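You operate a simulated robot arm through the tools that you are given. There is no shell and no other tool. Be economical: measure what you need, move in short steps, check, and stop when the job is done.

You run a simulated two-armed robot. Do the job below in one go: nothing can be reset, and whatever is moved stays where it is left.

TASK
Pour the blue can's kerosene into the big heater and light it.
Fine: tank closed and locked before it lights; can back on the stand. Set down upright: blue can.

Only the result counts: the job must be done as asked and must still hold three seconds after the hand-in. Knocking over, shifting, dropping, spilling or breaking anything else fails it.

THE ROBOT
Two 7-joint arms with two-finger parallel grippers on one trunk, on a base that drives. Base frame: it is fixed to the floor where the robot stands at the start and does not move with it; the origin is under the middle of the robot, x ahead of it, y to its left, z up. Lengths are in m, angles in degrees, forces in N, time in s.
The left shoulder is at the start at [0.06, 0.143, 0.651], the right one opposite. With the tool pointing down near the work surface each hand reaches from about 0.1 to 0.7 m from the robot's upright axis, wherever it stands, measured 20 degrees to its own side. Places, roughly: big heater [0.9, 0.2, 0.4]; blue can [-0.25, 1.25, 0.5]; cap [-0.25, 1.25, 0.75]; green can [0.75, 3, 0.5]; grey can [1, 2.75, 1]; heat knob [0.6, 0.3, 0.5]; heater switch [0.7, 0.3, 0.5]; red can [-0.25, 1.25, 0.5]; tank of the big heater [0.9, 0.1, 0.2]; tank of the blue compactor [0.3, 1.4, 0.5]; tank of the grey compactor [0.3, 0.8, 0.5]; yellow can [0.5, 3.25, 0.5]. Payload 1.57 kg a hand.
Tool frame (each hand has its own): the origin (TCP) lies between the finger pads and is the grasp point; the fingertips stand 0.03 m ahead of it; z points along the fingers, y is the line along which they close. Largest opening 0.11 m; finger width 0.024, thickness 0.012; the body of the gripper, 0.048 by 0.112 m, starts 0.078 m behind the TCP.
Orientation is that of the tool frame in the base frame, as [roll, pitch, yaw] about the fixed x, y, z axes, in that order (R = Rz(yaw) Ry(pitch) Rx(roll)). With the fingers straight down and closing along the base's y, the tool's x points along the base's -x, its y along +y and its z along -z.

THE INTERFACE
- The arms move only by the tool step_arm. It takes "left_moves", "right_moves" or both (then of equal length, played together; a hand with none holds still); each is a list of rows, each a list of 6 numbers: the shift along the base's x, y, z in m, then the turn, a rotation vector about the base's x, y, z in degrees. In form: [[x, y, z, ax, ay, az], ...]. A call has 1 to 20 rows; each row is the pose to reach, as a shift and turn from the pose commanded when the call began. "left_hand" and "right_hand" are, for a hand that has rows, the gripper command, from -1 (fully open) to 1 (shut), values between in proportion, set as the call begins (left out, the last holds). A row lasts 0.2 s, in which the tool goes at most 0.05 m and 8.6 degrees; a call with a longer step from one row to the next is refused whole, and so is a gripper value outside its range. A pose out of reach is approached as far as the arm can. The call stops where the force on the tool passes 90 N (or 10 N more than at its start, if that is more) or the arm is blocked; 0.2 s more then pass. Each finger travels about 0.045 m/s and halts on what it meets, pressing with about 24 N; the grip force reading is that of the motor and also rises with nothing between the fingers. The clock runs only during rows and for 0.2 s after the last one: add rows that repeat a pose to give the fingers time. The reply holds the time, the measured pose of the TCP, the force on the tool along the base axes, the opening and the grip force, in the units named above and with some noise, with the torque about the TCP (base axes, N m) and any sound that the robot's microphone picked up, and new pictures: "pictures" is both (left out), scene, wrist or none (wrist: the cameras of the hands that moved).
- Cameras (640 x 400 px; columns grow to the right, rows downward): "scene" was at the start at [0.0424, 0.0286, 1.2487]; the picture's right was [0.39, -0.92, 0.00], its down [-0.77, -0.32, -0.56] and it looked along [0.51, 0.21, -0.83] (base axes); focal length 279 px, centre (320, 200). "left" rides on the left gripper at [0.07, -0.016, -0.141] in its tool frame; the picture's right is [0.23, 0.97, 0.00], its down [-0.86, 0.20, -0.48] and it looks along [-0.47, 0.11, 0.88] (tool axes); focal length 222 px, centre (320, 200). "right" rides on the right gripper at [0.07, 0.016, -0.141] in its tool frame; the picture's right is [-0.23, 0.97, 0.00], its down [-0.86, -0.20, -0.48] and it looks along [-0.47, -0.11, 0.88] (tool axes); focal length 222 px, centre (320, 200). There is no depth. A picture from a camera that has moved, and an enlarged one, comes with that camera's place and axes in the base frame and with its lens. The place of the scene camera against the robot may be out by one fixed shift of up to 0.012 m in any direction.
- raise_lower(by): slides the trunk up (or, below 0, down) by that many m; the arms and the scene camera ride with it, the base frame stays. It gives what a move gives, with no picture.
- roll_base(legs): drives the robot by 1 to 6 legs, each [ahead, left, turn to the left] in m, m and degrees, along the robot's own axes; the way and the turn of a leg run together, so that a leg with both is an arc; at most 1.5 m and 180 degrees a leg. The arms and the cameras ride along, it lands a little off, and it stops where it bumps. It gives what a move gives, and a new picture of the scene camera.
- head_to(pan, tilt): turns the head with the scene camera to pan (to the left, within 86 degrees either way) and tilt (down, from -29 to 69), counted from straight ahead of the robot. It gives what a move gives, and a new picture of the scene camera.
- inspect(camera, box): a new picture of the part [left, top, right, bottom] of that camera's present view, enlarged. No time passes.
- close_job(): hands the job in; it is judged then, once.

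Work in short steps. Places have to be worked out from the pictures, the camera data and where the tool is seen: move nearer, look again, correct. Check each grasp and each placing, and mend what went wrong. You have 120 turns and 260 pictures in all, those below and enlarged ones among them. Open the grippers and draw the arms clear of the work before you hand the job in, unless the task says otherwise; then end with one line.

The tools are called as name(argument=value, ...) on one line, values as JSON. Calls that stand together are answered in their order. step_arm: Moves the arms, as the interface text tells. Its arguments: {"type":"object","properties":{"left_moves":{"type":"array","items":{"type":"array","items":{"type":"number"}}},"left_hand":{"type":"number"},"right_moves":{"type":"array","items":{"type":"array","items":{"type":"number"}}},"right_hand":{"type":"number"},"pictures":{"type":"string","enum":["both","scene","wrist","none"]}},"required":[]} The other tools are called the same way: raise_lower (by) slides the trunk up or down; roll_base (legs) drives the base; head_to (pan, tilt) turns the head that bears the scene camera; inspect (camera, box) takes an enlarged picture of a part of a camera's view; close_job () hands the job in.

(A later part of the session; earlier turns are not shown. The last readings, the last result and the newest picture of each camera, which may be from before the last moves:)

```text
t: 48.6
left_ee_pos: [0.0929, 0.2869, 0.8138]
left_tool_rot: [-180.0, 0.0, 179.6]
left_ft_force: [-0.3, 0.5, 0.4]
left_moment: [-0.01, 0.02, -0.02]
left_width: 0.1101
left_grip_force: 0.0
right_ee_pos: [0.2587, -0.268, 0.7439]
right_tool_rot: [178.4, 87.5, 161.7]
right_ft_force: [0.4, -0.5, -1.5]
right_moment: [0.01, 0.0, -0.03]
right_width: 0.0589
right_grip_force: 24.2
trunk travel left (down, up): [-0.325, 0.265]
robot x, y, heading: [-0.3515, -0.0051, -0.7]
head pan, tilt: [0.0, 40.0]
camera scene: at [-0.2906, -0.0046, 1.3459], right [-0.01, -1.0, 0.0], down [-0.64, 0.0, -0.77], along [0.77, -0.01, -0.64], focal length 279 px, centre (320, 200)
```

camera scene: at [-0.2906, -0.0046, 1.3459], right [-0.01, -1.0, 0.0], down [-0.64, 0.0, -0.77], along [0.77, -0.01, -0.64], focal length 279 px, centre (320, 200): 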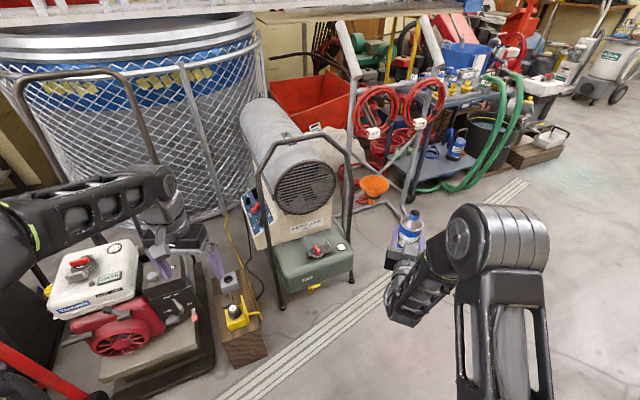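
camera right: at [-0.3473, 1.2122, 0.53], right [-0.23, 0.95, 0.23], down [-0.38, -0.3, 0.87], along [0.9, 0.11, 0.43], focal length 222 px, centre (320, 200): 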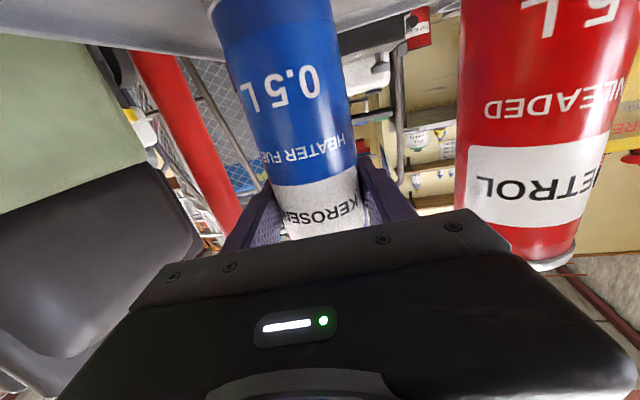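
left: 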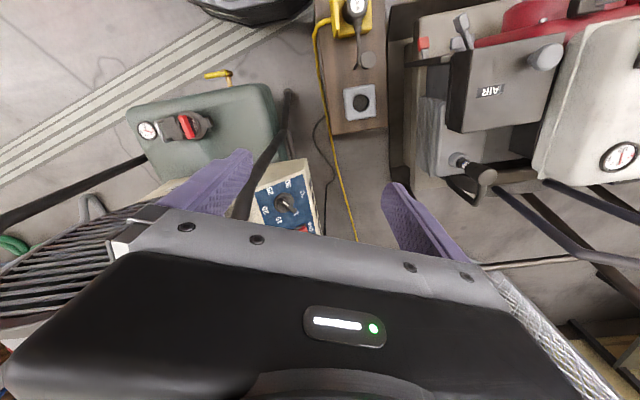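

The frame yaw is confirmed at about 24°. I'll tuck the can hand a bit further back and out.

step_arm(right_moves=[[-0.02, -0.03, 0, 0, 0, -5], [-0.04, -0.06, 0, 0, 0, -10], [-0.06, -0.09, 0, 0, 0, -15], [-0.08, -0.12, 0, 0, 0, -20], [-0.1, -0.15, 0, 0, 0, -25]], pictures="none")

```text
t: 49.8
left_ee_pos: [0.0943, 0.2864, 0.8149]
left_tool_rot: [180.0, 0.1, 179.6]
left_ft_force: [1.1, 0.1, 0.4]
left_moment: [0.01, 0.01, 0.0]
left_width: 0.11
left_grip_force: 0.0
right_ee_pos: [0.1789, -0.4266, 0.7681]
right_tool_rot: [-179.1, 86.9, 139.3]
right_ft_force: [-0.2, 0.7, -1.9]
right_moment: [-0.02, 0.0, -0.01]
right_width: 0.0587
right_grip_force: 23.5
right hand out of reach, approached as far as the arm can: row 1, 2, 3, 4, 5
trunk travel left (down, up): [-0.325, 0.265]
robot x, y, heading: [-0.3517, -0.009, -0.4]
head pan, tilt: [0.0, 40.0]
```

The can is parked well to the side. I'll drive closer, offset right, with heading 15°.

roll_base(legs=[[0.2, -0.11, 0], [0, 0, 15.4]])

head_to(pan=0, tilt=50)

inspect(camera="scene", box=[220, 80, 420, 240])

```text
t: 52.4
left_ee_pos: [0.1996, 0.2834, 0.8147]
left_tool_rot: [-179.9, 0.1, -165.0]
left_ft_force: [0.3, 0.4, -0.5]
left_moment: [0.01, -0.01, -0.02]
left_width: 0.11
left_grip_force: 0.1
right_ee_pos: [0.4701, -0.3813, 0.7664]
right_tool_rot: [-178.5, 86.9, 155.2]
right_ft_force: [-0.9, 0.0, -1.9]
right_moment: [0.05, -0.01, 0.03]
right_width: 0.0588
right_grip_force: 24.1
trunk travel left (down, up): [-0.325, 0.265]
robot x, y, heading: [-0.1555, -0.1166, 15.1]
head pan, tilt: [0.0, 40.0]
camera scene: at [-0.094, -0.1012, 1.3459], right [0.26, -0.97, 0.0], down [-0.62, -0.17, -0.77], along [0.74, 0.2, -0.64], focal length 279 px, centre (320, 200)
```

scene: 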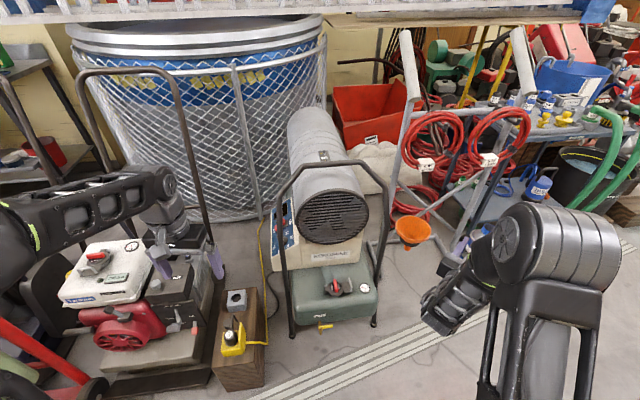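

```text
t: 53.2
left_ee_pos: [0.1991, 0.2832, 0.8144]
left_tool_rot: [-180.0, -0.1, -165.1]
left_ft_force: [-0.3, -0.3, 0.2]
left_moment: [-0.02, 0.02, -0.01]
left_width: 0.1097
left_grip_force: 0.0
right_ee_pos: [0.4689, -0.3806, 0.7667]
right_tool_rot: [-178.4, 86.8, 155.3]
right_ft_force: [0.1, -0.8, -1.5]
right_moment: [-0.02, -0.05, -0.01]
right_width: 0.0585
right_grip_force: 24.0
trunk travel left (down, up): [-0.325, 0.265]
robot x, y, heading: [-0.1539, -0.1135, 15.1]
head pan, tilt: [0.0, 50.0]
camera scene: at [-0.1017, -0.1033, 1.3318], right [0.26, -0.97, 0.0], down [-0.74, -0.2, -0.64], along [0.62, 0.17, -0.77], focal length 279 px, centre (320, 200)
```

scene: 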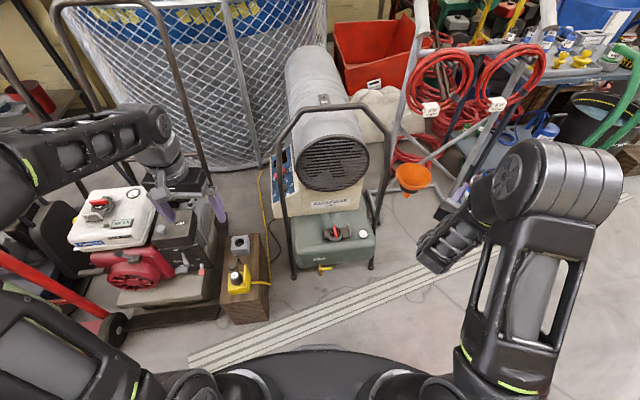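

```text
2.50 times, centred on (320, 160) of scene
camera zoom: at [-0.1017, -0.1033, 1.3318], right [0.26, -0.97, 0.0], down [-0.74, -0.2, -0.64], along [0.62, 0.17, -0.77], focal length 697 px, centre (320, 300)
```

zoom: 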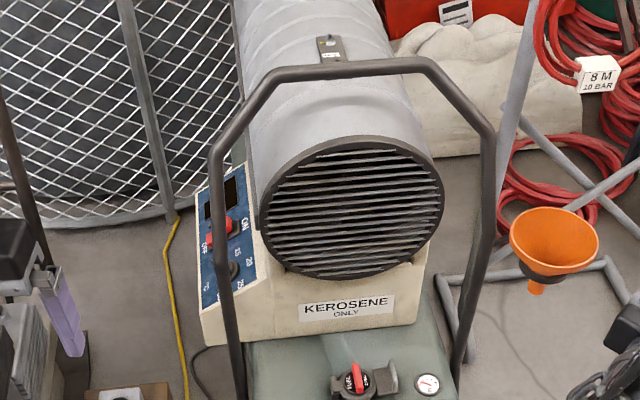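

The left hand will go under the arch to look at the filler from close by. I'll roll ahead 0.12 first.

roll_base(legs=[[0.11, 0, 0]])

step_arm(left_moves=[[-0.01, -0.045, -0.015, 0, 0, 0], [-0.01, -0.09, -0.03, 0, 0, 0], [-0.01, -0.135, -0.05, 0, 0, 0], [-0.01, -0.18, -0.07, 0, 0, 0], [0, -0.22, -0.09, 0, 0, 0], [0.01, -0.26, -0.11, 0, 0, 0], [0.03, -0.29, -0.13, 0, 0, 0], [0.05, -0.31, -0.15, 0, 0, 0], [0.08, -0.32, -0.17, 0, 0, 0], [0.1, -0.32, -0.19, 0, 0, 0]])

```text
t: 54.4
left_ee_pos: [0.3065, 0.3115, 0.8146]
left_tool_rot: [-179.9, 0.0, -165.1]
left_ft_force: [-0.3, 0.3, -0.3]
left_moment: [-0.04, 0.0, -0.02]
left_width: 0.1099
left_grip_force: 0.1
right_ee_pos: [0.5761, -0.353, 0.7658]
right_tool_rot: [-178.3, 86.9, 155.5]
right_ft_force: [-0.5, 0.8, -1.7]
right_moment: [0.03, 0.02, -0.01]
right_width: 0.0588
right_grip_force: 24.6
trunk travel left (down, up): [-0.325, 0.265]
robot x, y, heading: [-0.0488, -0.0895, 14.7]
head pan, tilt: [0.0, 50.0]
camera scene: at [0.005, -0.075, 1.3317], right [0.26, -0.97, 0.0], down [-0.74, -0.2, -0.64], along [0.62, 0.16, -0.77], focal length 279 px, centre (320, 200)
```

scene: 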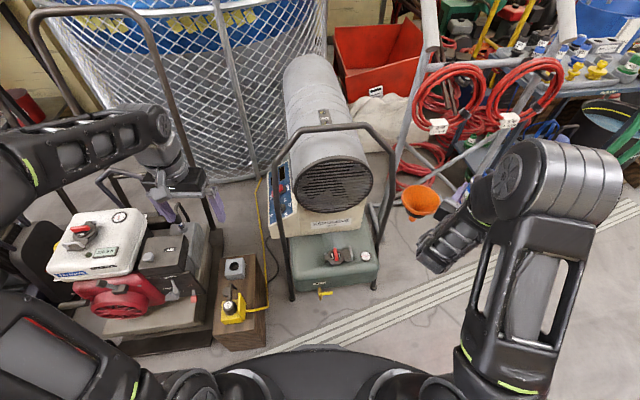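

```text
t: 56.5
left_ee_pos: [0.4069, -0.0082, 0.6245]
left_tool_rot: [180.0, -0.1, -165.1]
left_ft_force: [0.2, -0.1, 1.0]
left_moment: [0.03, 0.0, 0.03]
left_width: 0.1101
left_grip_force: 0.1
right_ee_pos: [0.5768, -0.3532, 0.7659]
right_tool_rot: [-178.5, 86.9, 155.2]
right_ft_force: [-0.2, -0.2, -1.9]
right_moment: [0.01, -0.01, 0.02]
right_width: 0.0583
right_grip_force: 24.3
trunk travel left (down, up): [-0.325, 0.265]
robot x, y, heading: [-0.046, -0.0856, 14.9]
head pan, tilt: [0.0, 50.0]
camera scene: at [0.0047, -0.0752, 1.3317], right [0.26, -0.97, 0.0], down [-0.74, -0.2, -0.64], along [0.62, 0.17, -0.77], focal length 279 px, centre (320, 200)
camera left: at [0.3434, -0.0431, 0.766], right [-0.47, 0.88, 0.0], down [0.78, 0.41, 0.48], along [0.42, 0.22, -0.88], focal length 222 px, centre (320, 200)
```

scene: 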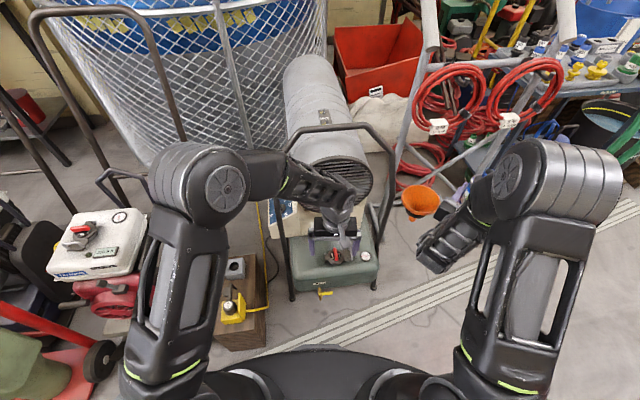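
left: 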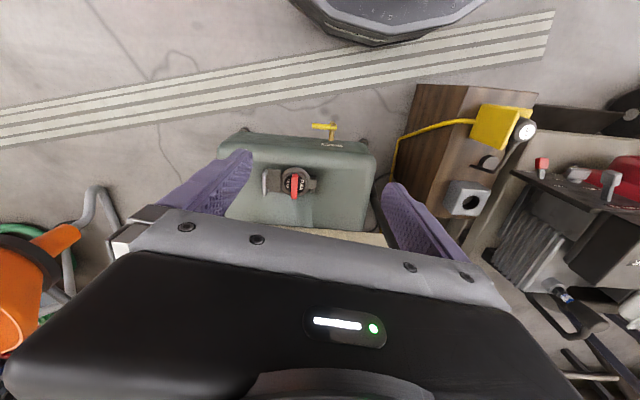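

inspect(camera="left", box=[240, 145, 345, 215])

inspect(camera="left", box=[380, 80, 560, 220])

inspect(camera="scene", box=[210, 120, 410, 310])

```text
5.71 times, centred on (292, 180) of left
camera zoom: at [0.3434, -0.0431, 0.766], right [-0.47, 0.88, 0.0], down [0.78, 0.41, 0.48], along [0.42, 0.22, -0.88], focal length 1269 px, centre (477, 314)
```

zoom: 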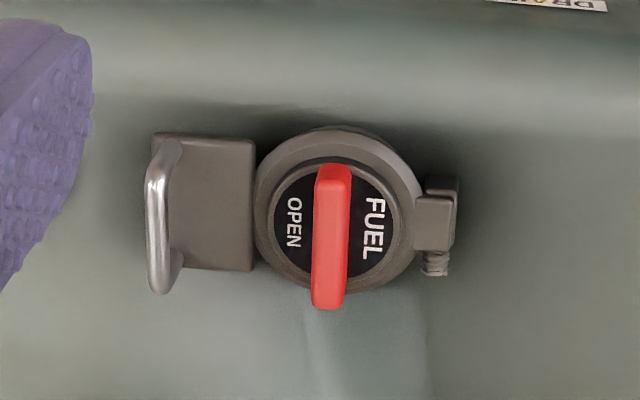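

```text
2.86 times, centred on (470, 150) of left
camera zoom: at [0.3434, -0.0431, 0.766], right [-0.47, 0.88, 0.0], down [0.78, 0.41, 0.48], along [0.42, 0.22, -0.88], focal length 635 px, centre (-109, 343)
```

zoom: 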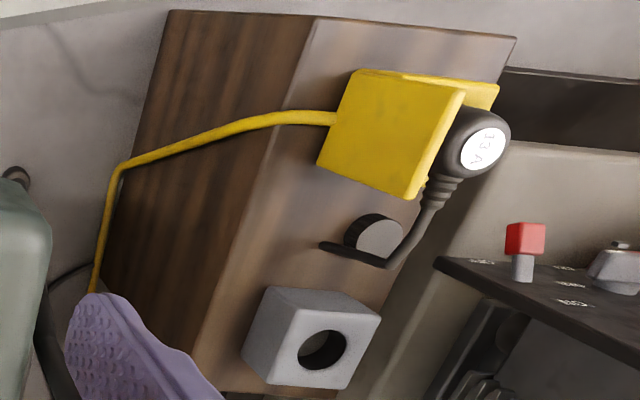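

```text
2.11 times, centred on (310, 215) of scene
camera zoom: at [0.0047, -0.0752, 1.3317], right [0.26, -0.97, 0.0], down [-0.74, -0.2, -0.64], along [0.62, 0.17, -0.77], focal length 587 px, centre (341, 168)
```

zoom: 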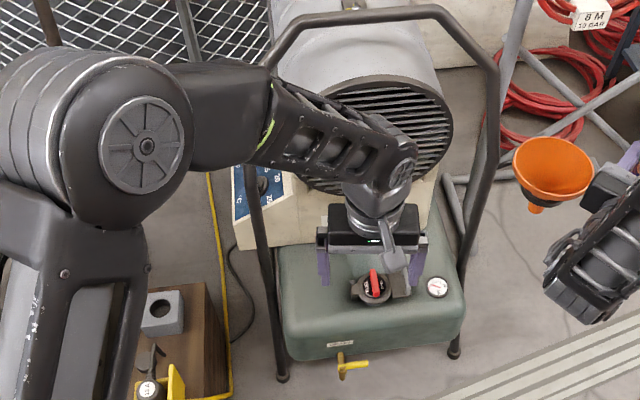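

The filler has a red lever between "FUEL" and "OPEN", a hinge on the +y side and a pull tab on the -y side. I'll bring the left hand over the lever, turned to match it (heading about 26°), to see it close up.

step_arm(left_moves=[[0.03, 0.002, -0.03, 0, 0, 3], [0.065, 0.004, -0.06, 0, 0, 6], [0.1, 0.006, -0.09, 0, 0, 9], [0.131, 0.008, -0.13, 0, 0, 11], [0.131, 0.008, -0.155, 0, 0, 11]], left_hand=-0.1, pictures="wrist")

inspect(camera="left", box=[240, 90, 400, 200])

```text
refused: row 4 steps farther than a row can; nothing moved
```

```text
3.64 times, centred on (320, 145) of left
camera zoom: at [0.3434, -0.0431, 0.766], right [-0.47, 0.88, 0.0], down [0.78, 0.41, 0.48], along [0.42, 0.22, -0.88], focal length 808 px, centre (320, 400)
```

zoom: 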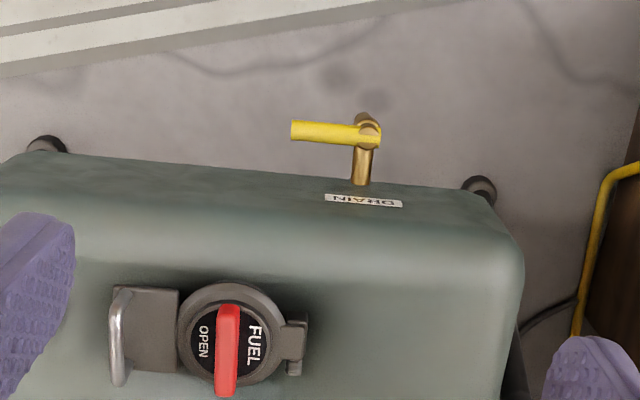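

The step was refused for being too long, so I'll redo it with smaller rows.

step_arm(left_moves=[[0.03, 0.002, -0.03, 0, 0, 3], [0.06, 0.004, -0.06, 0, 0, 6], [0.09, 0.006, -0.09, 0, 0, 9], [0.115, 0.008, -0.12, 0, 0, 11], [0.131, 0.008, -0.155, 0, 0, 11]], left_hand=-0.1, pictures="wrist")

inspect(camera="left", box=[240, 90, 400, 200])

```text
t: 57.8
left_ee_pos: [0.537, 0.0002, 0.4694]
left_tool_rot: [-180.0, 0.1, -154.2]
left_ft_force: [0.6, 0.2, 0.5]
left_moment: [-0.03, -0.04, -0.01]
left_width: 0.0603
left_grip_force: 0.1
right_ee_pos: [0.5759, -0.3547, 0.7673]
right_tool_rot: [-178.5, 86.9, 155.3]
right_ft_force: [0.7, -0.4, -1.8]
right_moment: [0.0, 0.01, 0.01]
right_width: 0.0587
right_grip_force: 24.2
trunk travel left (down, up): [-0.325, 0.265]
robot x, y, heading: [-0.0488, -0.0898, 15.1]
head pan, tilt: [0.0, 50.0]
camera left: at [0.4817, -0.0453, 0.6112], right [-0.63, 0.78, 0.0], down [0.68, 0.55, 0.48], along [0.37, 0.3, -0.88], focal length 222 px, centre (320, 200)
```

left: 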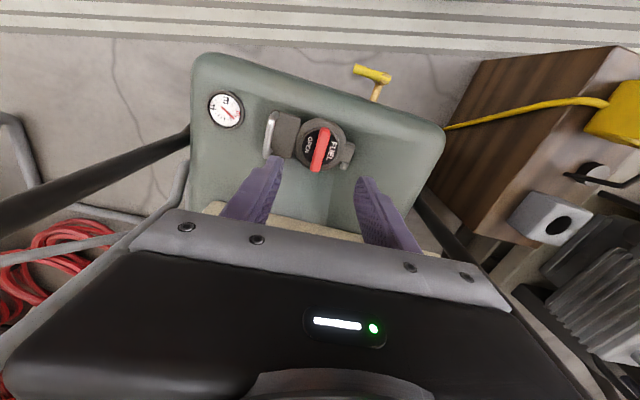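

```text
3.64 times, centred on (320, 145) of left
camera zoom: at [0.4817, -0.0453, 0.6112], right [-0.63, 0.78, 0.0], down [0.68, 0.55, 0.48], along [0.37, 0.3, -0.88], focal length 808 px, centre (320, 400)
```

zoom: 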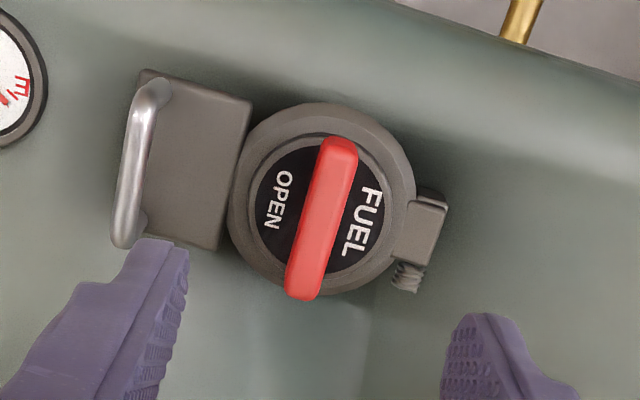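

The lever is centred at (0.538, -0.001) along 25.6°, which matches the hand. I'll narrow the fingers and come down around it.

step_arm(left_moves=[[0, 0, 0, 0, 0, 0], [0, 0, 0, 0, 0, 0], [0.001, -0.001, -0.04, 0, 0, 0], [0.001, -0.001, -0.07, 0, 0, 0], [0.001, -0.001, -0.085, 0, 0, 0]], left_hand=0.4, pictures="wrist")

inspect(camera="left", box=[240, 110, 400, 220])

```text
t: 59.0
left_ee_pos: [0.5373, -0.0022, 0.3842]
left_tool_rot: [180.0, 0.1, -154.1]
left_ft_force: [-0.4, 0.7, 0.3]
left_moment: [-0.02, -0.02, 0.03]
left_width: 0.0332
left_grip_force: 0.1
right_ee_pos: [0.5756, -0.3533, 0.7672]
right_tool_rot: [-178.5, 86.9, 155.3]
right_ft_force: [0.2, 0.7, -1.7]
right_moment: [0.01, 0.01, -0.01]
right_width: 0.0587
right_grip_force: 24.0
trunk travel left (down, up): [-0.325, 0.265]
robot x, y, heading: [-0.0461, -0.0889, 14.8]
head pan, tilt: [0.0, 50.0]
camera left: at [0.4828, -0.0472, 0.526], right [-0.63, 0.78, 0.0], down [0.68, 0.55, 0.48], along [0.37, 0.3, -0.88], focal length 222 px, centre (320, 200)
```

left: 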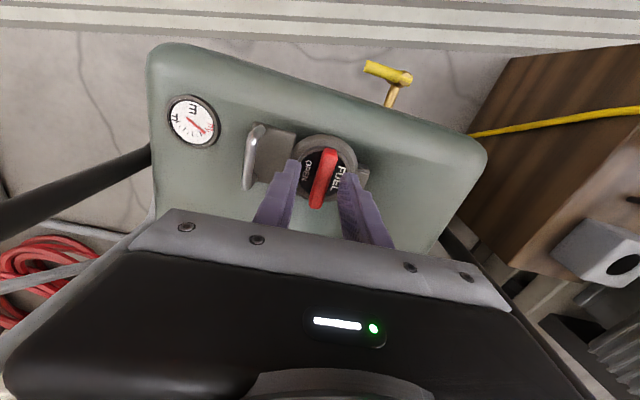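

```text
3.64 times, centred on (320, 165) of left
camera zoom: at [0.4828, -0.0472, 0.526], right [-0.63, 0.78, 0.0], down [0.68, 0.55, 0.48], along [0.37, 0.3, -0.88], focal length 808 px, centre (320, 327)
```

zoom: 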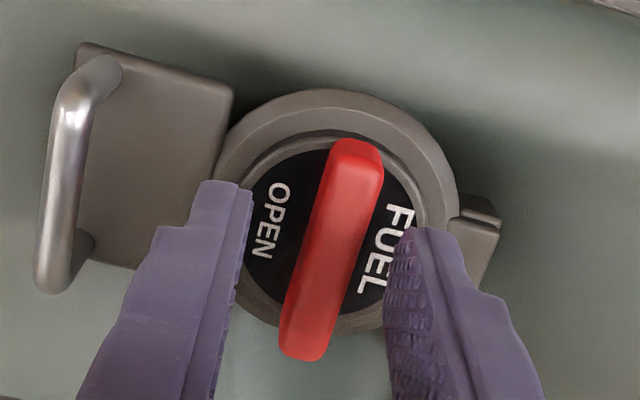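

The fingertips are just above the lever top. I'll go down in small steps and watch the force.

step_arm(left_moves=[[0, 0.001, -0.006, 0, 0, 0], [0, 0.001, -0.012, 0, 0, 0], [0, 0.001, -0.016, 0, 0, 0]], pictures="wrist")

inspect(camera="left", box=[240, 110, 400, 220])

```text
t: 59.8
left_ee_pos: [0.5378, -0.0004, 0.3698]
left_tool_rot: [-179.8, 0.2, -154.1]
left_ft_force: [-4.2, -0.7, 12.8]
left_moment: [0.09, 0.26, 0.02]
left_width: 0.0328
left_grip_force: 0.1
right_ee_pos: [0.5755, -0.3545, 0.7679]
right_tool_rot: [-179.0, 87.0, 154.7]
right_ft_force: [-0.2, 0.3, -1.4]
right_moment: [0.01, 0.01, 0.0]
right_width: 0.0584
right_grip_force: 24.0
trunk travel left (down, up): [-0.325, 0.265]
robot x, y, heading: [-0.0481, -0.0871, 15.0]
head pan, tilt: [0.0, 50.0]
camera left: at [0.4821, -0.0464, 0.5121], right [-0.63, 0.78, 0.0], down [0.68, 0.55, 0.48], along [0.37, 0.3, -0.88], focal length 222 px, centre (320, 200)
```

left: 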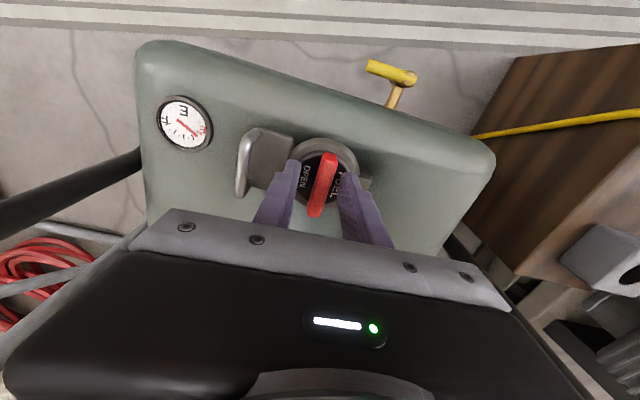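

```text
3.64 times, centred on (320, 165) of left
camera zoom: at [0.4821, -0.0464, 0.5121], right [-0.63, 0.78, 0.0], down [0.68, 0.55, 0.48], along [0.37, 0.3, -0.88], focal length 808 px, centre (320, 327)
```

zoom: 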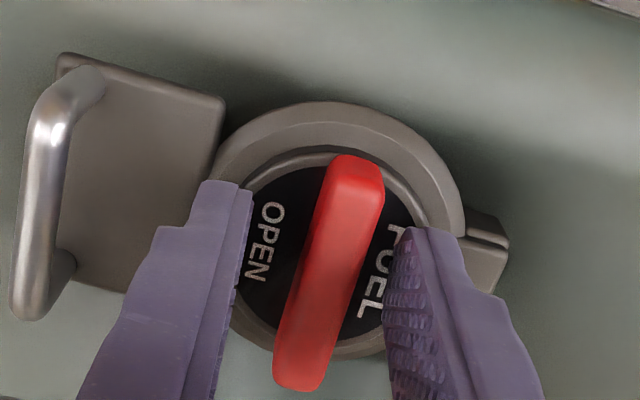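

The tips are touching the cap face (12.8 N). I'll lift 3 mm and close on the lever.

step_arm(left_moves=[[0, 0.001, 0.003, 0, 0, 0], [0, 0.001, 0.003, 0, 0, 0], [0, 0.001, 0.003, 0, 0, 0], [0, 0.001, 0.003, 0, 0, 0]], left_hand=1, pictures="wrist")

```text
t: 60.8
left_ee_pos: [0.5382, 0.0014, 0.3703]
left_tool_rot: [179.9, 0.0, -154.2]
left_ft_force: [-3.8, 3.8, -3.6]
left_moment: [0.31, -0.5, -0.01]
left_width: 0.0119
left_grip_force: 28.8
right_ee_pos: [0.5767, -0.3528, 0.7667]
right_tool_rot: [-178.5, 86.9, 155.5]
right_ft_force: [-1.2, 0.7, -1.2]
right_moment: [0.01, -0.02, 0.0]
right_width: 0.0587
right_grip_force: 24.0
trunk travel left (down, up): [-0.325, 0.265]
robot x, y, heading: [-0.0478, -0.086, 14.9]
head pan, tilt: [0.0, 50.0]
camera left: at [0.482, -0.0449, 0.5123], right [-0.63, 0.78, 0.0], down [0.68, 0.55, 0.48], along [0.37, 0.3, -0.88], focal length 222 px, centre (320, 200)
```

left: 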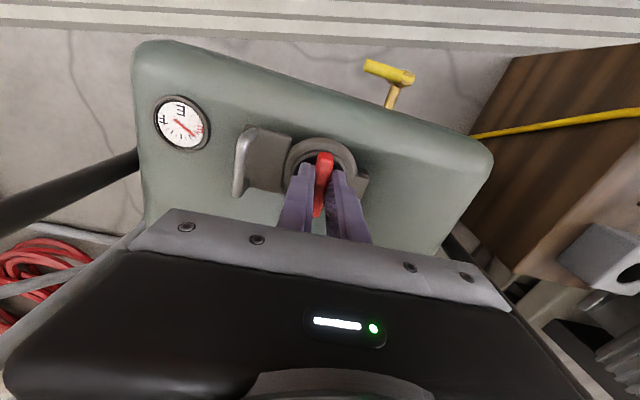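

The lever is gripped (0.0119 m). I'll try a small anticlockwise turn and read the torque.

step_arm(left_moves=[[0, 0, 0, 0, 0, 6], [0, 0, 0, 0, 0, 12], [0, 0, 0, 0, 0, 18]], pictures="wrist")

```text
t: 61.5
left_ee_pos: [0.5375, -0.0005, 0.3709]
left_tool_rot: [179.8, -0.2, -135.9]
left_ft_force: [-0.5, 2.8, -7.9]
left_moment: [-0.26, 0.29, -0.01]
left_width: 0.0119
left_grip_force: 28.9
right_ee_pos: [0.5766, -0.3536, 0.7669]
right_tool_rot: [-178.2, 86.9, 155.7]
right_ft_force: [-0.4, 0.5, -1.2]
right_moment: [0.01, 0.0, 0.01]
right_width: 0.0584
right_grip_force: 24.1
trunk travel left (down, up): [-0.325, 0.265]
robot x, y, heading: [-0.0507, -0.0882, 14.8]
head pan, tilt: [0.0, 50.0]
camera left: at [0.4993, -0.0606, 0.5123], right [-0.84, 0.54, 0.0], down [0.48, 0.74, 0.48], along [0.26, 0.4, -0.88], focal length 222 px, centre (320, 200)
```

left: 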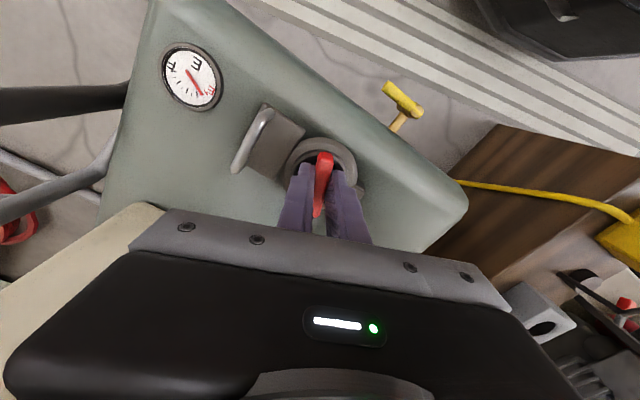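

The lever turns freely. I'll continue anticlockwise toward 90°.

step_arm(left_moves=[[0, 0, 0, 0, 0, 8], [0, 0, 0, 0, 0, 16], [0, 0, 0, 0, 0, 24], [0, 0, 0, 0, 0, 32], [0, 0, 0, 0, 0, 40]], pictures="wrist")

```text
t: 62.8
left_ee_pos: [0.5401, 0.0001, 0.3715]
left_tool_rot: [-179.9, -0.1, -95.9]
left_ft_force: [14.0, -6.6, -14.9]
left_moment: [-0.86, -0.47, -0.03]
left_width: 0.0117
left_grip_force: 29.0
right_ee_pos: [0.5761, -0.3539, 0.7655]
right_tool_rot: [-177.9, 86.8, 156.0]
right_ft_force: [1.2, -0.1, -1.5]
right_moment: [-0.01, -0.02, 0.02]
right_width: 0.0586
right_grip_force: 24.7
trunk travel left (down, up): [-0.325, 0.265]
robot x, y, heading: [-0.0521, -0.0874, 14.7]
head pan, tilt: [0.0, 50.0]
camera left: at [0.5484, -0.072, 0.5134], right [-0.99, -0.12, 0.0], down [-0.11, 0.87, 0.48], along [-0.06, 0.47, -0.88], focal length 222 px, centre (320, 200)
```

left: 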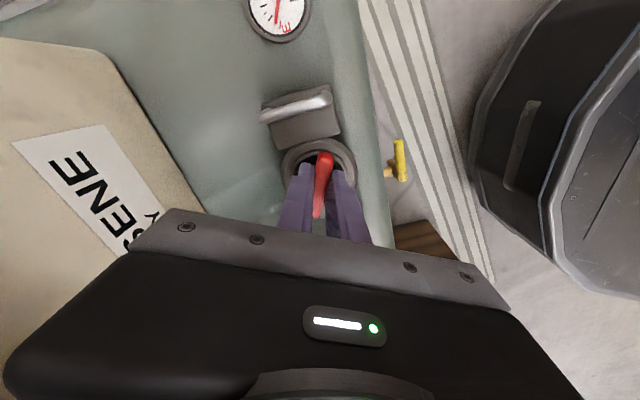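

The side force shows my pivot is slightly off. I'll ease toward the force and finish the turn.

step_arm(left_moves=[[0.002, -0.001, -0.002, 0, 0, 0], [0.002, -0.001, -0.002, 0, 0, 8], [0.002, -0.001, -0.002, 0, 0, 16], [0.002, -0.001, -0.002, 0, 0, 24], [0.002, -0.001, -0.002, 0, 0, 32]], pictures="wrist")

```text
t: 64.0
left_ee_pos: [0.5403, 0.0016, 0.3723]
left_tool_rot: [-179.6, -0.2, -64.2]
left_ft_force: [28.2, -4.8, -0.3]
left_moment: [-0.49, -0.21, -0.82]
left_width: 0.0123
left_grip_force: 29.4
right_ee_pos: [0.5763, -0.3537, 0.7666]
right_tool_rot: [-178.2, 86.9, 155.4]
right_ft_force: [-0.6, -0.8, -1.7]
right_moment: [0.0, 0.02, -0.01]
right_width: 0.0586
right_grip_force: 24.0
trunk travel left (down, up): [-0.325, 0.265]
robot x, y, heading: [-0.048, -0.0872, 15.0]
head pan, tilt: [0.0, 50.0]
camera left: at [0.585, -0.0563, 0.514], right [-0.78, -0.63, -0.01], down [-0.56, 0.68, 0.47], along [-0.29, 0.37, -0.88], focal length 222 px, centre (320, 200)
```

left: 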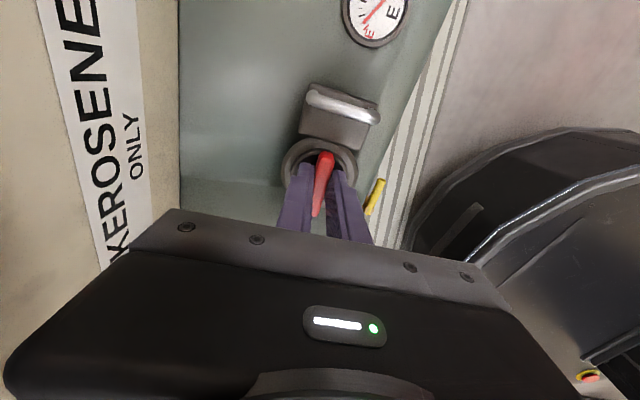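

The torque rose at 90°, which looks like the end stop. I'll let go and lift to see the cap.

step_arm(left_moves=[[0.0, 0, 0, 0, 0, 0], [0.0, 0, 0, 0, 0, 0], [0.0, 0, 0.03, 0, 0, 0], [0.0, 0, 0.07, 0, 0, 0], [0, 0, 0.1, 0, 0, 0]], left_hand=0.4, pictures="wrist")

inspect(camera="left", box=[250, 60, 410, 180])

```text
t: 65.2
left_ee_pos: [0.5667, -0.0066, 0.4618]
left_tool_rot: [179.7, 0.0, -64.1]
left_ft_force: [-0.6, -0.4, 0.1]
left_moment: [0.01, 0.02, 0.0]
left_width: 0.0331
left_grip_force: 0.0
left hand out of reach, approached as far as the arm can: row 3, 4, 5
right_ee_pos: [0.5761, -0.3538, 0.7671]
right_tool_rot: [-178.6, 86.9, 155.2]
right_ft_force: [-0.2, -0.8, -1.9]
right_moment: [0.02, 0.03, -0.01]
right_width: 0.0582
right_grip_force: 23.8
trunk travel left (down, up): [-0.325, 0.265]
robot x, y, heading: [-0.0474, -0.0897, 15.0]
head pan, tilt: [0.0, 50.0]
camera left: at [0.6121, -0.0634, 0.6032], right [-0.78, -0.63, 0.0], down [-0.55, 0.68, 0.48], along [-0.3, 0.37, -0.88], focal length 222 px, centre (320, 200)
```

left: 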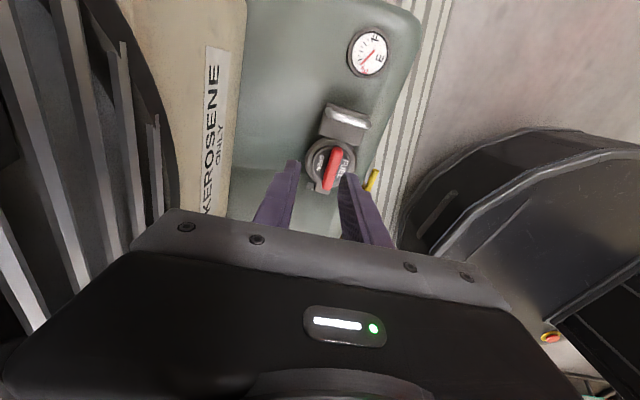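

```text
3.33 times, centred on (330, 120) of left
camera zoom: at [0.6121, -0.0634, 0.6032], right [-0.78, -0.63, 0.0], down [-0.55, 0.68, 0.48], along [-0.3, 0.37, -0.88], focal length 740 px, centre (287, 467)
```

zoom: 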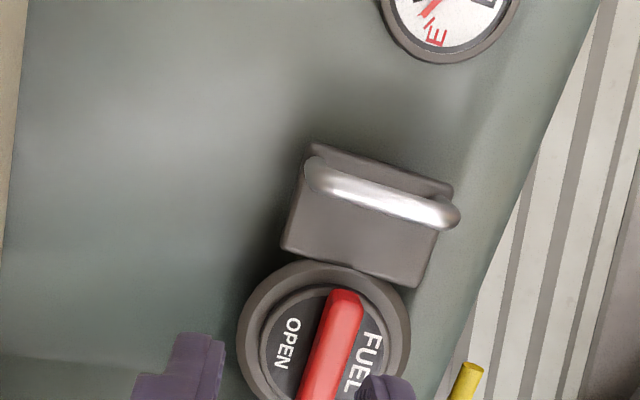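

The lever now points at the pull tab, so it's presumably unlocked. I make the pull bar at (0.56, -0.054, 0.355) and the hinge at about (0.519, 0.032). I'll turn the left hand back 90° and go above the bar.

step_arm(left_moves=[[0, -0.004, 0.002, 0, 0, -8], [0, -0.008, 0.002, 0, 0, -16], [0, -0.012, 0.002, 0, 0, -24], [0, -0.016, 0.002, 0, 0, -32], [0, -0.02, 0.002, 0, 0, -40], [-0.002, -0.024, 0.002, 0, 0, -48], [-0.003, -0.028, 0.002, 0, 0, -56], [-0.004, -0.032, 0.002, 0, 0, -64], [-0.005, -0.036, 0.002, 0, 0, -72], [-0.006, -0.04, 0.002, 0, 0, -80], [-0.0067, -0.045, 0.002, 0, 0, -88], [-0.0067, -0.047, 0.002, 0, 0, -90]], left_hand=0.2, pictures="wrist")

inspect(camera="left", box=[240, 90, 400, 200])

```text
t: 67.8
left_ee_pos: [0.5586, -0.0537, 0.4632]
left_tool_rot: [179.9, 0.0, -154.3]
left_ft_force: [0.4, -0.9, -0.8]
left_moment: [0.02, 0.02, 0.0]
left_width: 0.0438
left_grip_force: 0.1
right_ee_pos: [0.5757, -0.3542, 0.7667]
right_tool_rot: [-178.6, 86.9, 155.2]
right_ft_force: [-0.2, 0.1, -1.7]
right_moment: [0.01, -0.03, -0.01]
right_width: 0.0583
right_grip_force: 24.0
trunk travel left (down, up): [-0.325, 0.265]
robot x, y, heading: [-0.0508, -0.0866, 15.1]
head pan, tilt: [0.0, 50.0]
camera left: at [0.5038, -0.0991, 0.6057], right [-0.63, 0.78, 0.0], down [0.68, 0.55, 0.48], along [0.37, 0.3, -0.88], focal length 222 px, centre (320, 200)
```

left: 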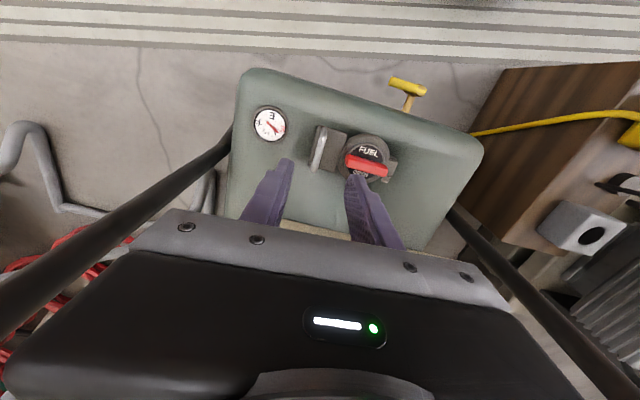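

```text
3.64 times, centred on (320, 145) of left
camera zoom: at [0.5038, -0.0991, 0.6057], right [-0.63, 0.78, 0.0], down [0.68, 0.55, 0.48], along [0.37, 0.3, -0.88], focal length 808 px, centre (320, 400)
```

zoom: 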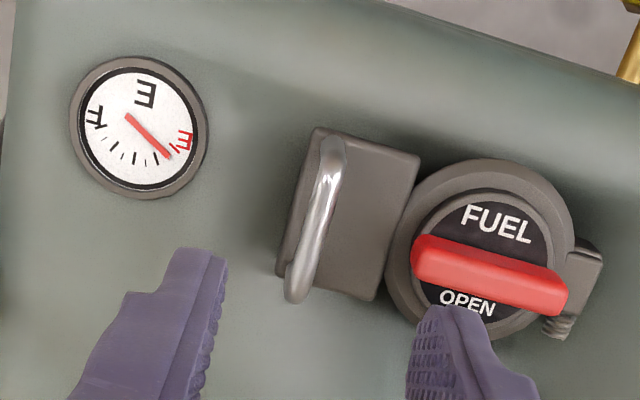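

The bar is centred between the fingers. I'll narrow the opening to clear the lever end and descend around the bar.

step_arm(left_moves=[[0, -0.002, 0, 0, 0, 0], [0, -0.002, -0.035, 0, 0, 0], [0, -0.002, -0.065, 0, 0, 0], [0, -0.002, -0.078, 0, 0, 0], [0, -0.002, -0.084, 0, 0, 0]], left_hand=0.52, pictures="wrist")

inspect(camera="left", box=[240, 110, 400, 220])

```text
t: 69.0
left_ee_pos: [0.5424, -0.0481, 0.4123]
left_tool_rot: [-179.9, 0.0, -154.1]
left_ft_force: [-0.1, -0.2, -0.2]
left_moment: [0.01, -0.02, -0.01]
left_width: 0.0262
left_grip_force: 0.1
left hand out of reach, approached as far as the arm can: row 2, 3, 4, 5
right_ee_pos: [0.5769, -0.3527, 0.7661]
right_tool_rot: [-178.5, 86.8, 155.2]
right_ft_force: [0.7, 0.5, -0.9]
right_moment: [-0.03, -0.02, 0.0]
right_width: 0.0587
right_grip_force: 24.2
trunk travel left (down, up): [-0.325, 0.265]
robot x, y, heading: [-0.0445, -0.0893, 15.1]
head pan, tilt: [0.0, 50.0]
camera left: at [0.4865, -0.0936, 0.5538], right [-0.63, 0.78, 0.0], down [0.68, 0.55, 0.48], along [0.37, 0.3, -0.88], focal length 222 px, centre (320, 200)
```

left: 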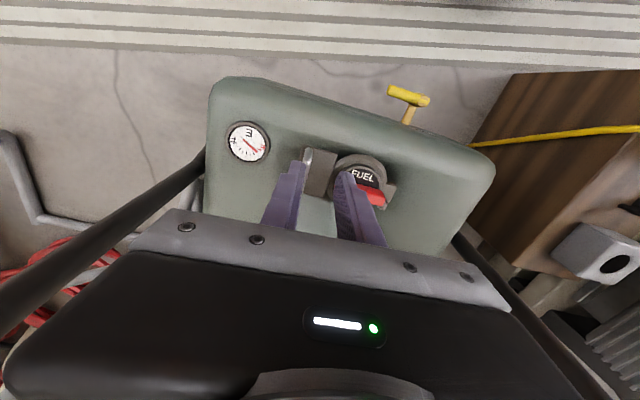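

```text
3.64 times, centred on (320, 165) of left
camera zoom: at [0.4865, -0.0936, 0.5538], right [-0.63, 0.78, 0.0], down [0.68, 0.55, 0.48], along [0.37, 0.3, -0.88], focal length 808 px, centre (320, 327)
```

zoom: 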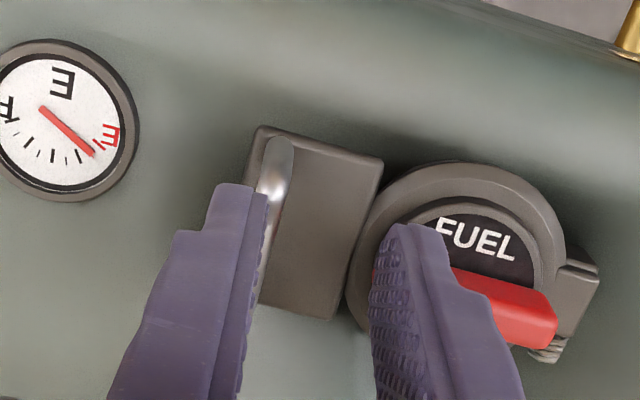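

The left arm is at its limit here. I'll pull the hand back and up and turn the base 20° right, which brings the left shoulder closer and swings the can away from the funnel.

step_arm(left_moves=[[0, 0, 0.045, 0, 0, 0], [-0.02, 0, 0.085, 0, 0, 0], [-0.06, 0, 0.11, 0, 0, 0], [-0.1, 0.01, 0.13, 0, 0, 0], [-0.14, 0.02, 0.15, 0, 0, 0]], left_hand=0.2, pictures="none")

roll_base(legs=[[0, 0, -20]])

```text
t: 70.2
left_ee_pos: [0.4018, -0.0265, 0.5637]
left_tool_rot: [-179.9, 0.1, -154.2]
left_ft_force: [0.0, -0.1, 1.0]
left_moment: [-0.03, -0.02, -0.04]
left_width: 0.0443
left_grip_force: 0.1
right_ee_pos: [0.576, -0.3536, 0.7675]
right_tool_rot: [-178.6, 86.8, 155.0]
right_ft_force: [0.5, -0.6, -1.0]
right_moment: [0.04, 0.03, -0.01]
right_width: 0.0584
right_grip_force: 23.6
trunk travel left (down, up): [-0.325, 0.265]
robot x, y, heading: [-0.0456, -0.0861, 15.1]
head pan, tilt: [0.0, 50.0]
```

```text
t: 71.6
left_ee_pos: [0.3947, -0.1861, 0.5637]
left_tool_rot: [180.0, 0.0, -174.3]
left_ft_force: [-0.2, 0.2, -0.3]
left_moment: [0.02, 0.0, 0.01]
left_width: 0.0444
left_grip_force: 0.0
right_ee_pos: [0.446, -0.5539, 0.7662]
right_tool_rot: [-178.5, 86.9, 135.1]
right_ft_force: [-1.2, 0.5, -1.5]
right_moment: [-0.01, 0.02, 0.01]
right_width: 0.0586
right_grip_force: 23.9
trunk travel left (down, up): [-0.325, 0.265]
robot x, y, heading: [-0.0474, -0.085, -5.5]
head pan, tilt: [0.0, 50.0]
camera scene: at [0.0059, -0.0917, 1.3317], right [-0.09, -1.0, 0.0], down [-0.76, 0.07, -0.64], along [0.64, -0.06, -0.77], focal length 279 px, centre (320, 200)
```

scene: 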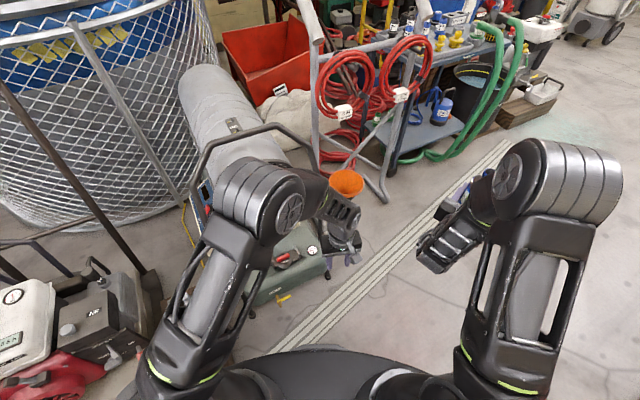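

The can is now clear of everything. I'll lower the trunk, nudge ahead, then bring the left hand back above the bar.

raise_lower(by=-0.08)

roll_base(legs=[[0.03, 0.02, 0]])

```text
t: 72.8
left_ee_pos: [0.3951, -0.185, 0.4822]
left_tool_rot: [-180.0, 0.0, -174.4]
left_ft_force: [0.3, 0.4, 0.2]
left_moment: [0.01, -0.02, 0.01]
left_width: 0.044
left_grip_force: 0.1
right_ee_pos: [0.4459, -0.5519, 0.687]
right_tool_rot: [-178.6, 86.9, 135.0]
right_ft_force: [0.0, 0.1, -0.6]
right_moment: [0.0, 0.0, 0.0]
right_width: 0.0585
right_grip_force: 23.4
trunk travel left (down, up): [-0.245, 0.345]
robot x, y, heading: [-0.0494, -0.0861, -5.3]
head pan, tilt: [0.0, 50.0]
```

```text
t: 73.7
left_ee_pos: [0.427, -0.1679, 0.4833]
left_tool_rot: [179.9, 0.0, -174.2]
left_ft_force: [0.2, 0.1, -0.4]
left_moment: [0.03, 0.0, -0.02]
left_width: 0.044
left_grip_force: 0.1
right_ee_pos: [0.4782, -0.5352, 0.6862]
right_tool_rot: [-178.7, 87.0, 135.0]
right_ft_force: [0.2, -0.5, -1.4]
right_moment: [-0.01, 0.02, 0.0]
right_width: 0.0587
right_grip_force: 23.3
trunk travel left (down, up): [-0.245, 0.345]
robot x, y, heading: [-0.0172, -0.0722, -5.4]
head pan, tilt: [0.0, 50.0]
camera scene: at [0.0376, -0.0744, 1.2517], right [-0.09, -1.0, 0.0], down [-0.76, 0.07, -0.64], along [0.64, -0.06, -0.77], focal length 279 px, centre (320, 200)
```

scene: 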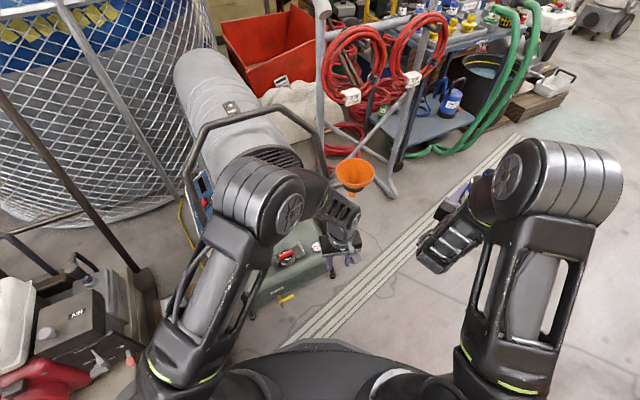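

step_arm(left_moves=[[0.005, 0.035, 0, 0, 0, 5], [0.02, 0.065, 0, 0, 0, 10], [0.05, 0.09, 0, 0, 0, 15], [0.09, 0.105, -0.01, 0, 0, 20], [0.132, 0.112, -0.02, 0, 0, 20], [0.132, 0.112, -0.03, 0, 0, 20]], left_hand=0.52, pictures="wrist")

inspect(camera="left", box=[240, 90, 400, 200])

```text
t: 75.1
left_ee_pos: [0.5599, -0.0559, 0.4531]
left_tool_rot: [-180.0, 0.0, -154.3]
left_ft_force: [0.1, 0.9, -0.3]
left_moment: [0.03, -0.01, 0.05]
left_width: 0.0265
left_grip_force: 0.0
right_ee_pos: [0.4784, -0.5342, 0.6874]
right_tool_rot: [-178.4, 86.9, 135.2]
right_ft_force: [-0.5, -0.5, -0.8]
right_moment: [0.0, 0.02, -0.01]
right_width: 0.0588
right_grip_force: 24.0
trunk travel left (down, up): [-0.245, 0.345]
robot x, y, heading: [-0.0147, -0.0718, -5.7]
head pan, tilt: [0.0, 50.0]
camera left: at [0.5037, -0.1019, 0.5946], right [-0.63, 0.78, 0.0], down [0.68, 0.55, 0.48], along [0.37, 0.3, -0.88], focal length 222 px, centre (320, 200)
```

left: 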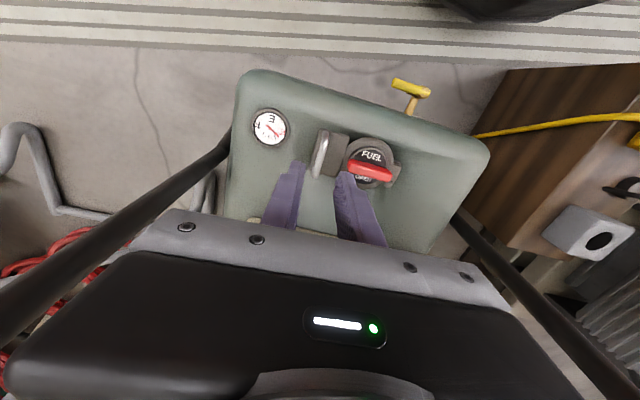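

```text
3.64 times, centred on (320, 145) of left
camera zoom: at [0.5037, -0.1019, 0.5946], right [-0.63, 0.78, 0.0], down [0.68, 0.55, 0.48], along [0.37, 0.3, -0.88], focal length 808 px, centre (320, 400)
```

zoom: 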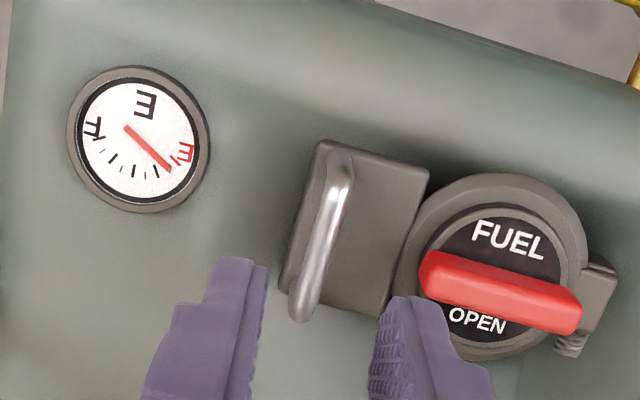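

Now within reach and centred, so I'll descend around the bar.

step_arm(left_moves=[[0, 0, -0.035, 0, 0, 0], [0, 0, -0.06, 0, 0, 0], [0, 0, -0.07, 0, 0, 0], [0, 0, -0.078, 0, 0, 0]], pictures="wrist")

inspect(camera="left", box=[240, 110, 400, 220])

```text
t: 76.1
left_ee_pos: [0.5599, -0.0568, 0.3759]
left_tool_rot: [180.0, -0.1, -154.3]
left_ft_force: [0.0, 0.9, 1.1]
left_moment: [0.01, 0.0, -0.02]
left_width: 0.0265
left_grip_force: 0.0
right_ee_pos: [0.4795, -0.534, 0.6877]
right_tool_rot: [-178.6, 86.9, 135.0]
right_ft_force: [0.1, -0.7, -0.9]
right_moment: [0.01, 0.02, 0.0]
right_width: 0.0586
right_grip_force: 23.8
trunk travel left (down, up): [-0.245, 0.345]
robot x, y, heading: [-0.0163, -0.0738, -5.3]
head pan, tilt: [0.0, 50.0]
camera left: at [0.5034, -0.102, 0.5171], right [-0.63, 0.78, 0.0], down [0.68, 0.55, 0.48], along [0.37, 0.3, -0.88], focal length 222 px, centre (320, 200)
```

left: 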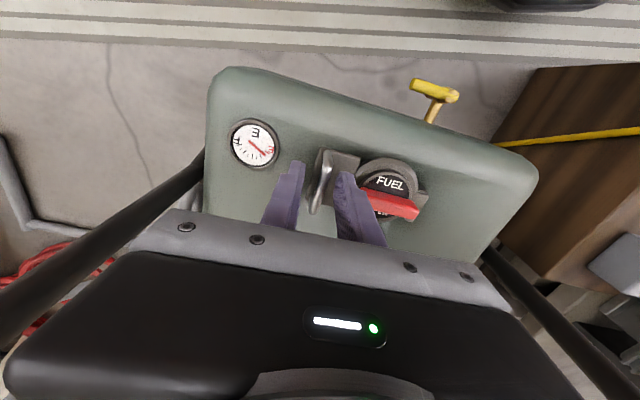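

```text
3.64 times, centred on (320, 165) of left
camera zoom: at [0.5034, -0.102, 0.5171], right [-0.63, 0.78, 0.0], down [0.68, 0.55, 0.48], along [0.37, 0.3, -0.88], focal length 808 px, centre (320, 327)
```

zoom: 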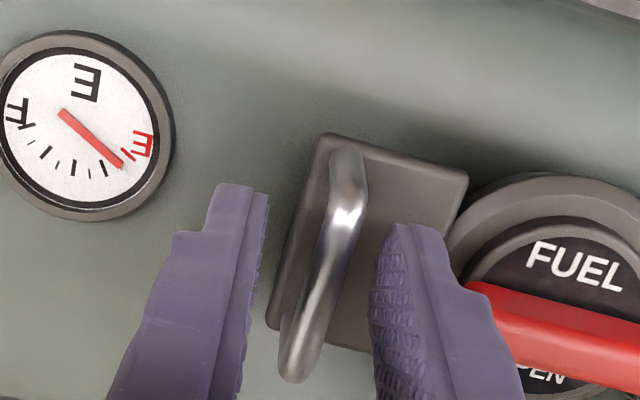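

The bar is between the fingertips. I'll close on it.

step_arm(left_moves=[[0, 0, -0.003, 0, 0, 0], [0, 0, -0.003, 0, 0, 0], [0, 0, -0.003, 0, 0, 0], [0, 0, -0.003, 0, 0, 0]], left_hand=1, pictures="wrist")

```text
t: 77.1
left_ee_pos: [0.5569, -0.0548, 0.3725]
left_tool_rot: [179.9, 0.0, -154.3]
left_ft_force: [-4.9, 9.8, 2.5]
left_moment: [0.08, 0.1, -0.63]
left_width: 0.0081
left_grip_force: 27.4
right_ee_pos: [0.4778, -0.5352, 0.6862]
right_tool_rot: [-178.6, 86.9, 135.2]
right_ft_force: [0.3, 0.3, -1.8]
right_moment: [-0.01, -0.04, 0.01]
right_width: 0.0585
right_grip_force: 24.3
trunk travel left (down, up): [-0.245, 0.345]
robot x, y, heading: [-0.0202, -0.0715, -5.1]
head pan, tilt: [0.0, 50.0]
camera left: at [0.503, -0.1009, 0.5137], right [-0.63, 0.78, 0.0], down [0.68, 0.55, 0.48], along [0.37, 0.3, -0.88], focal length 222 px, centre (320, 200)
```

left: 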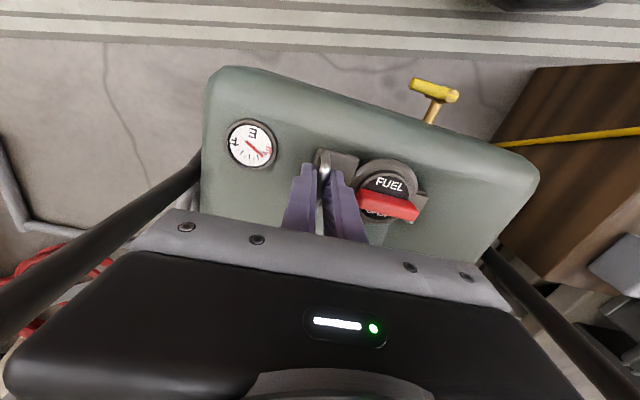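

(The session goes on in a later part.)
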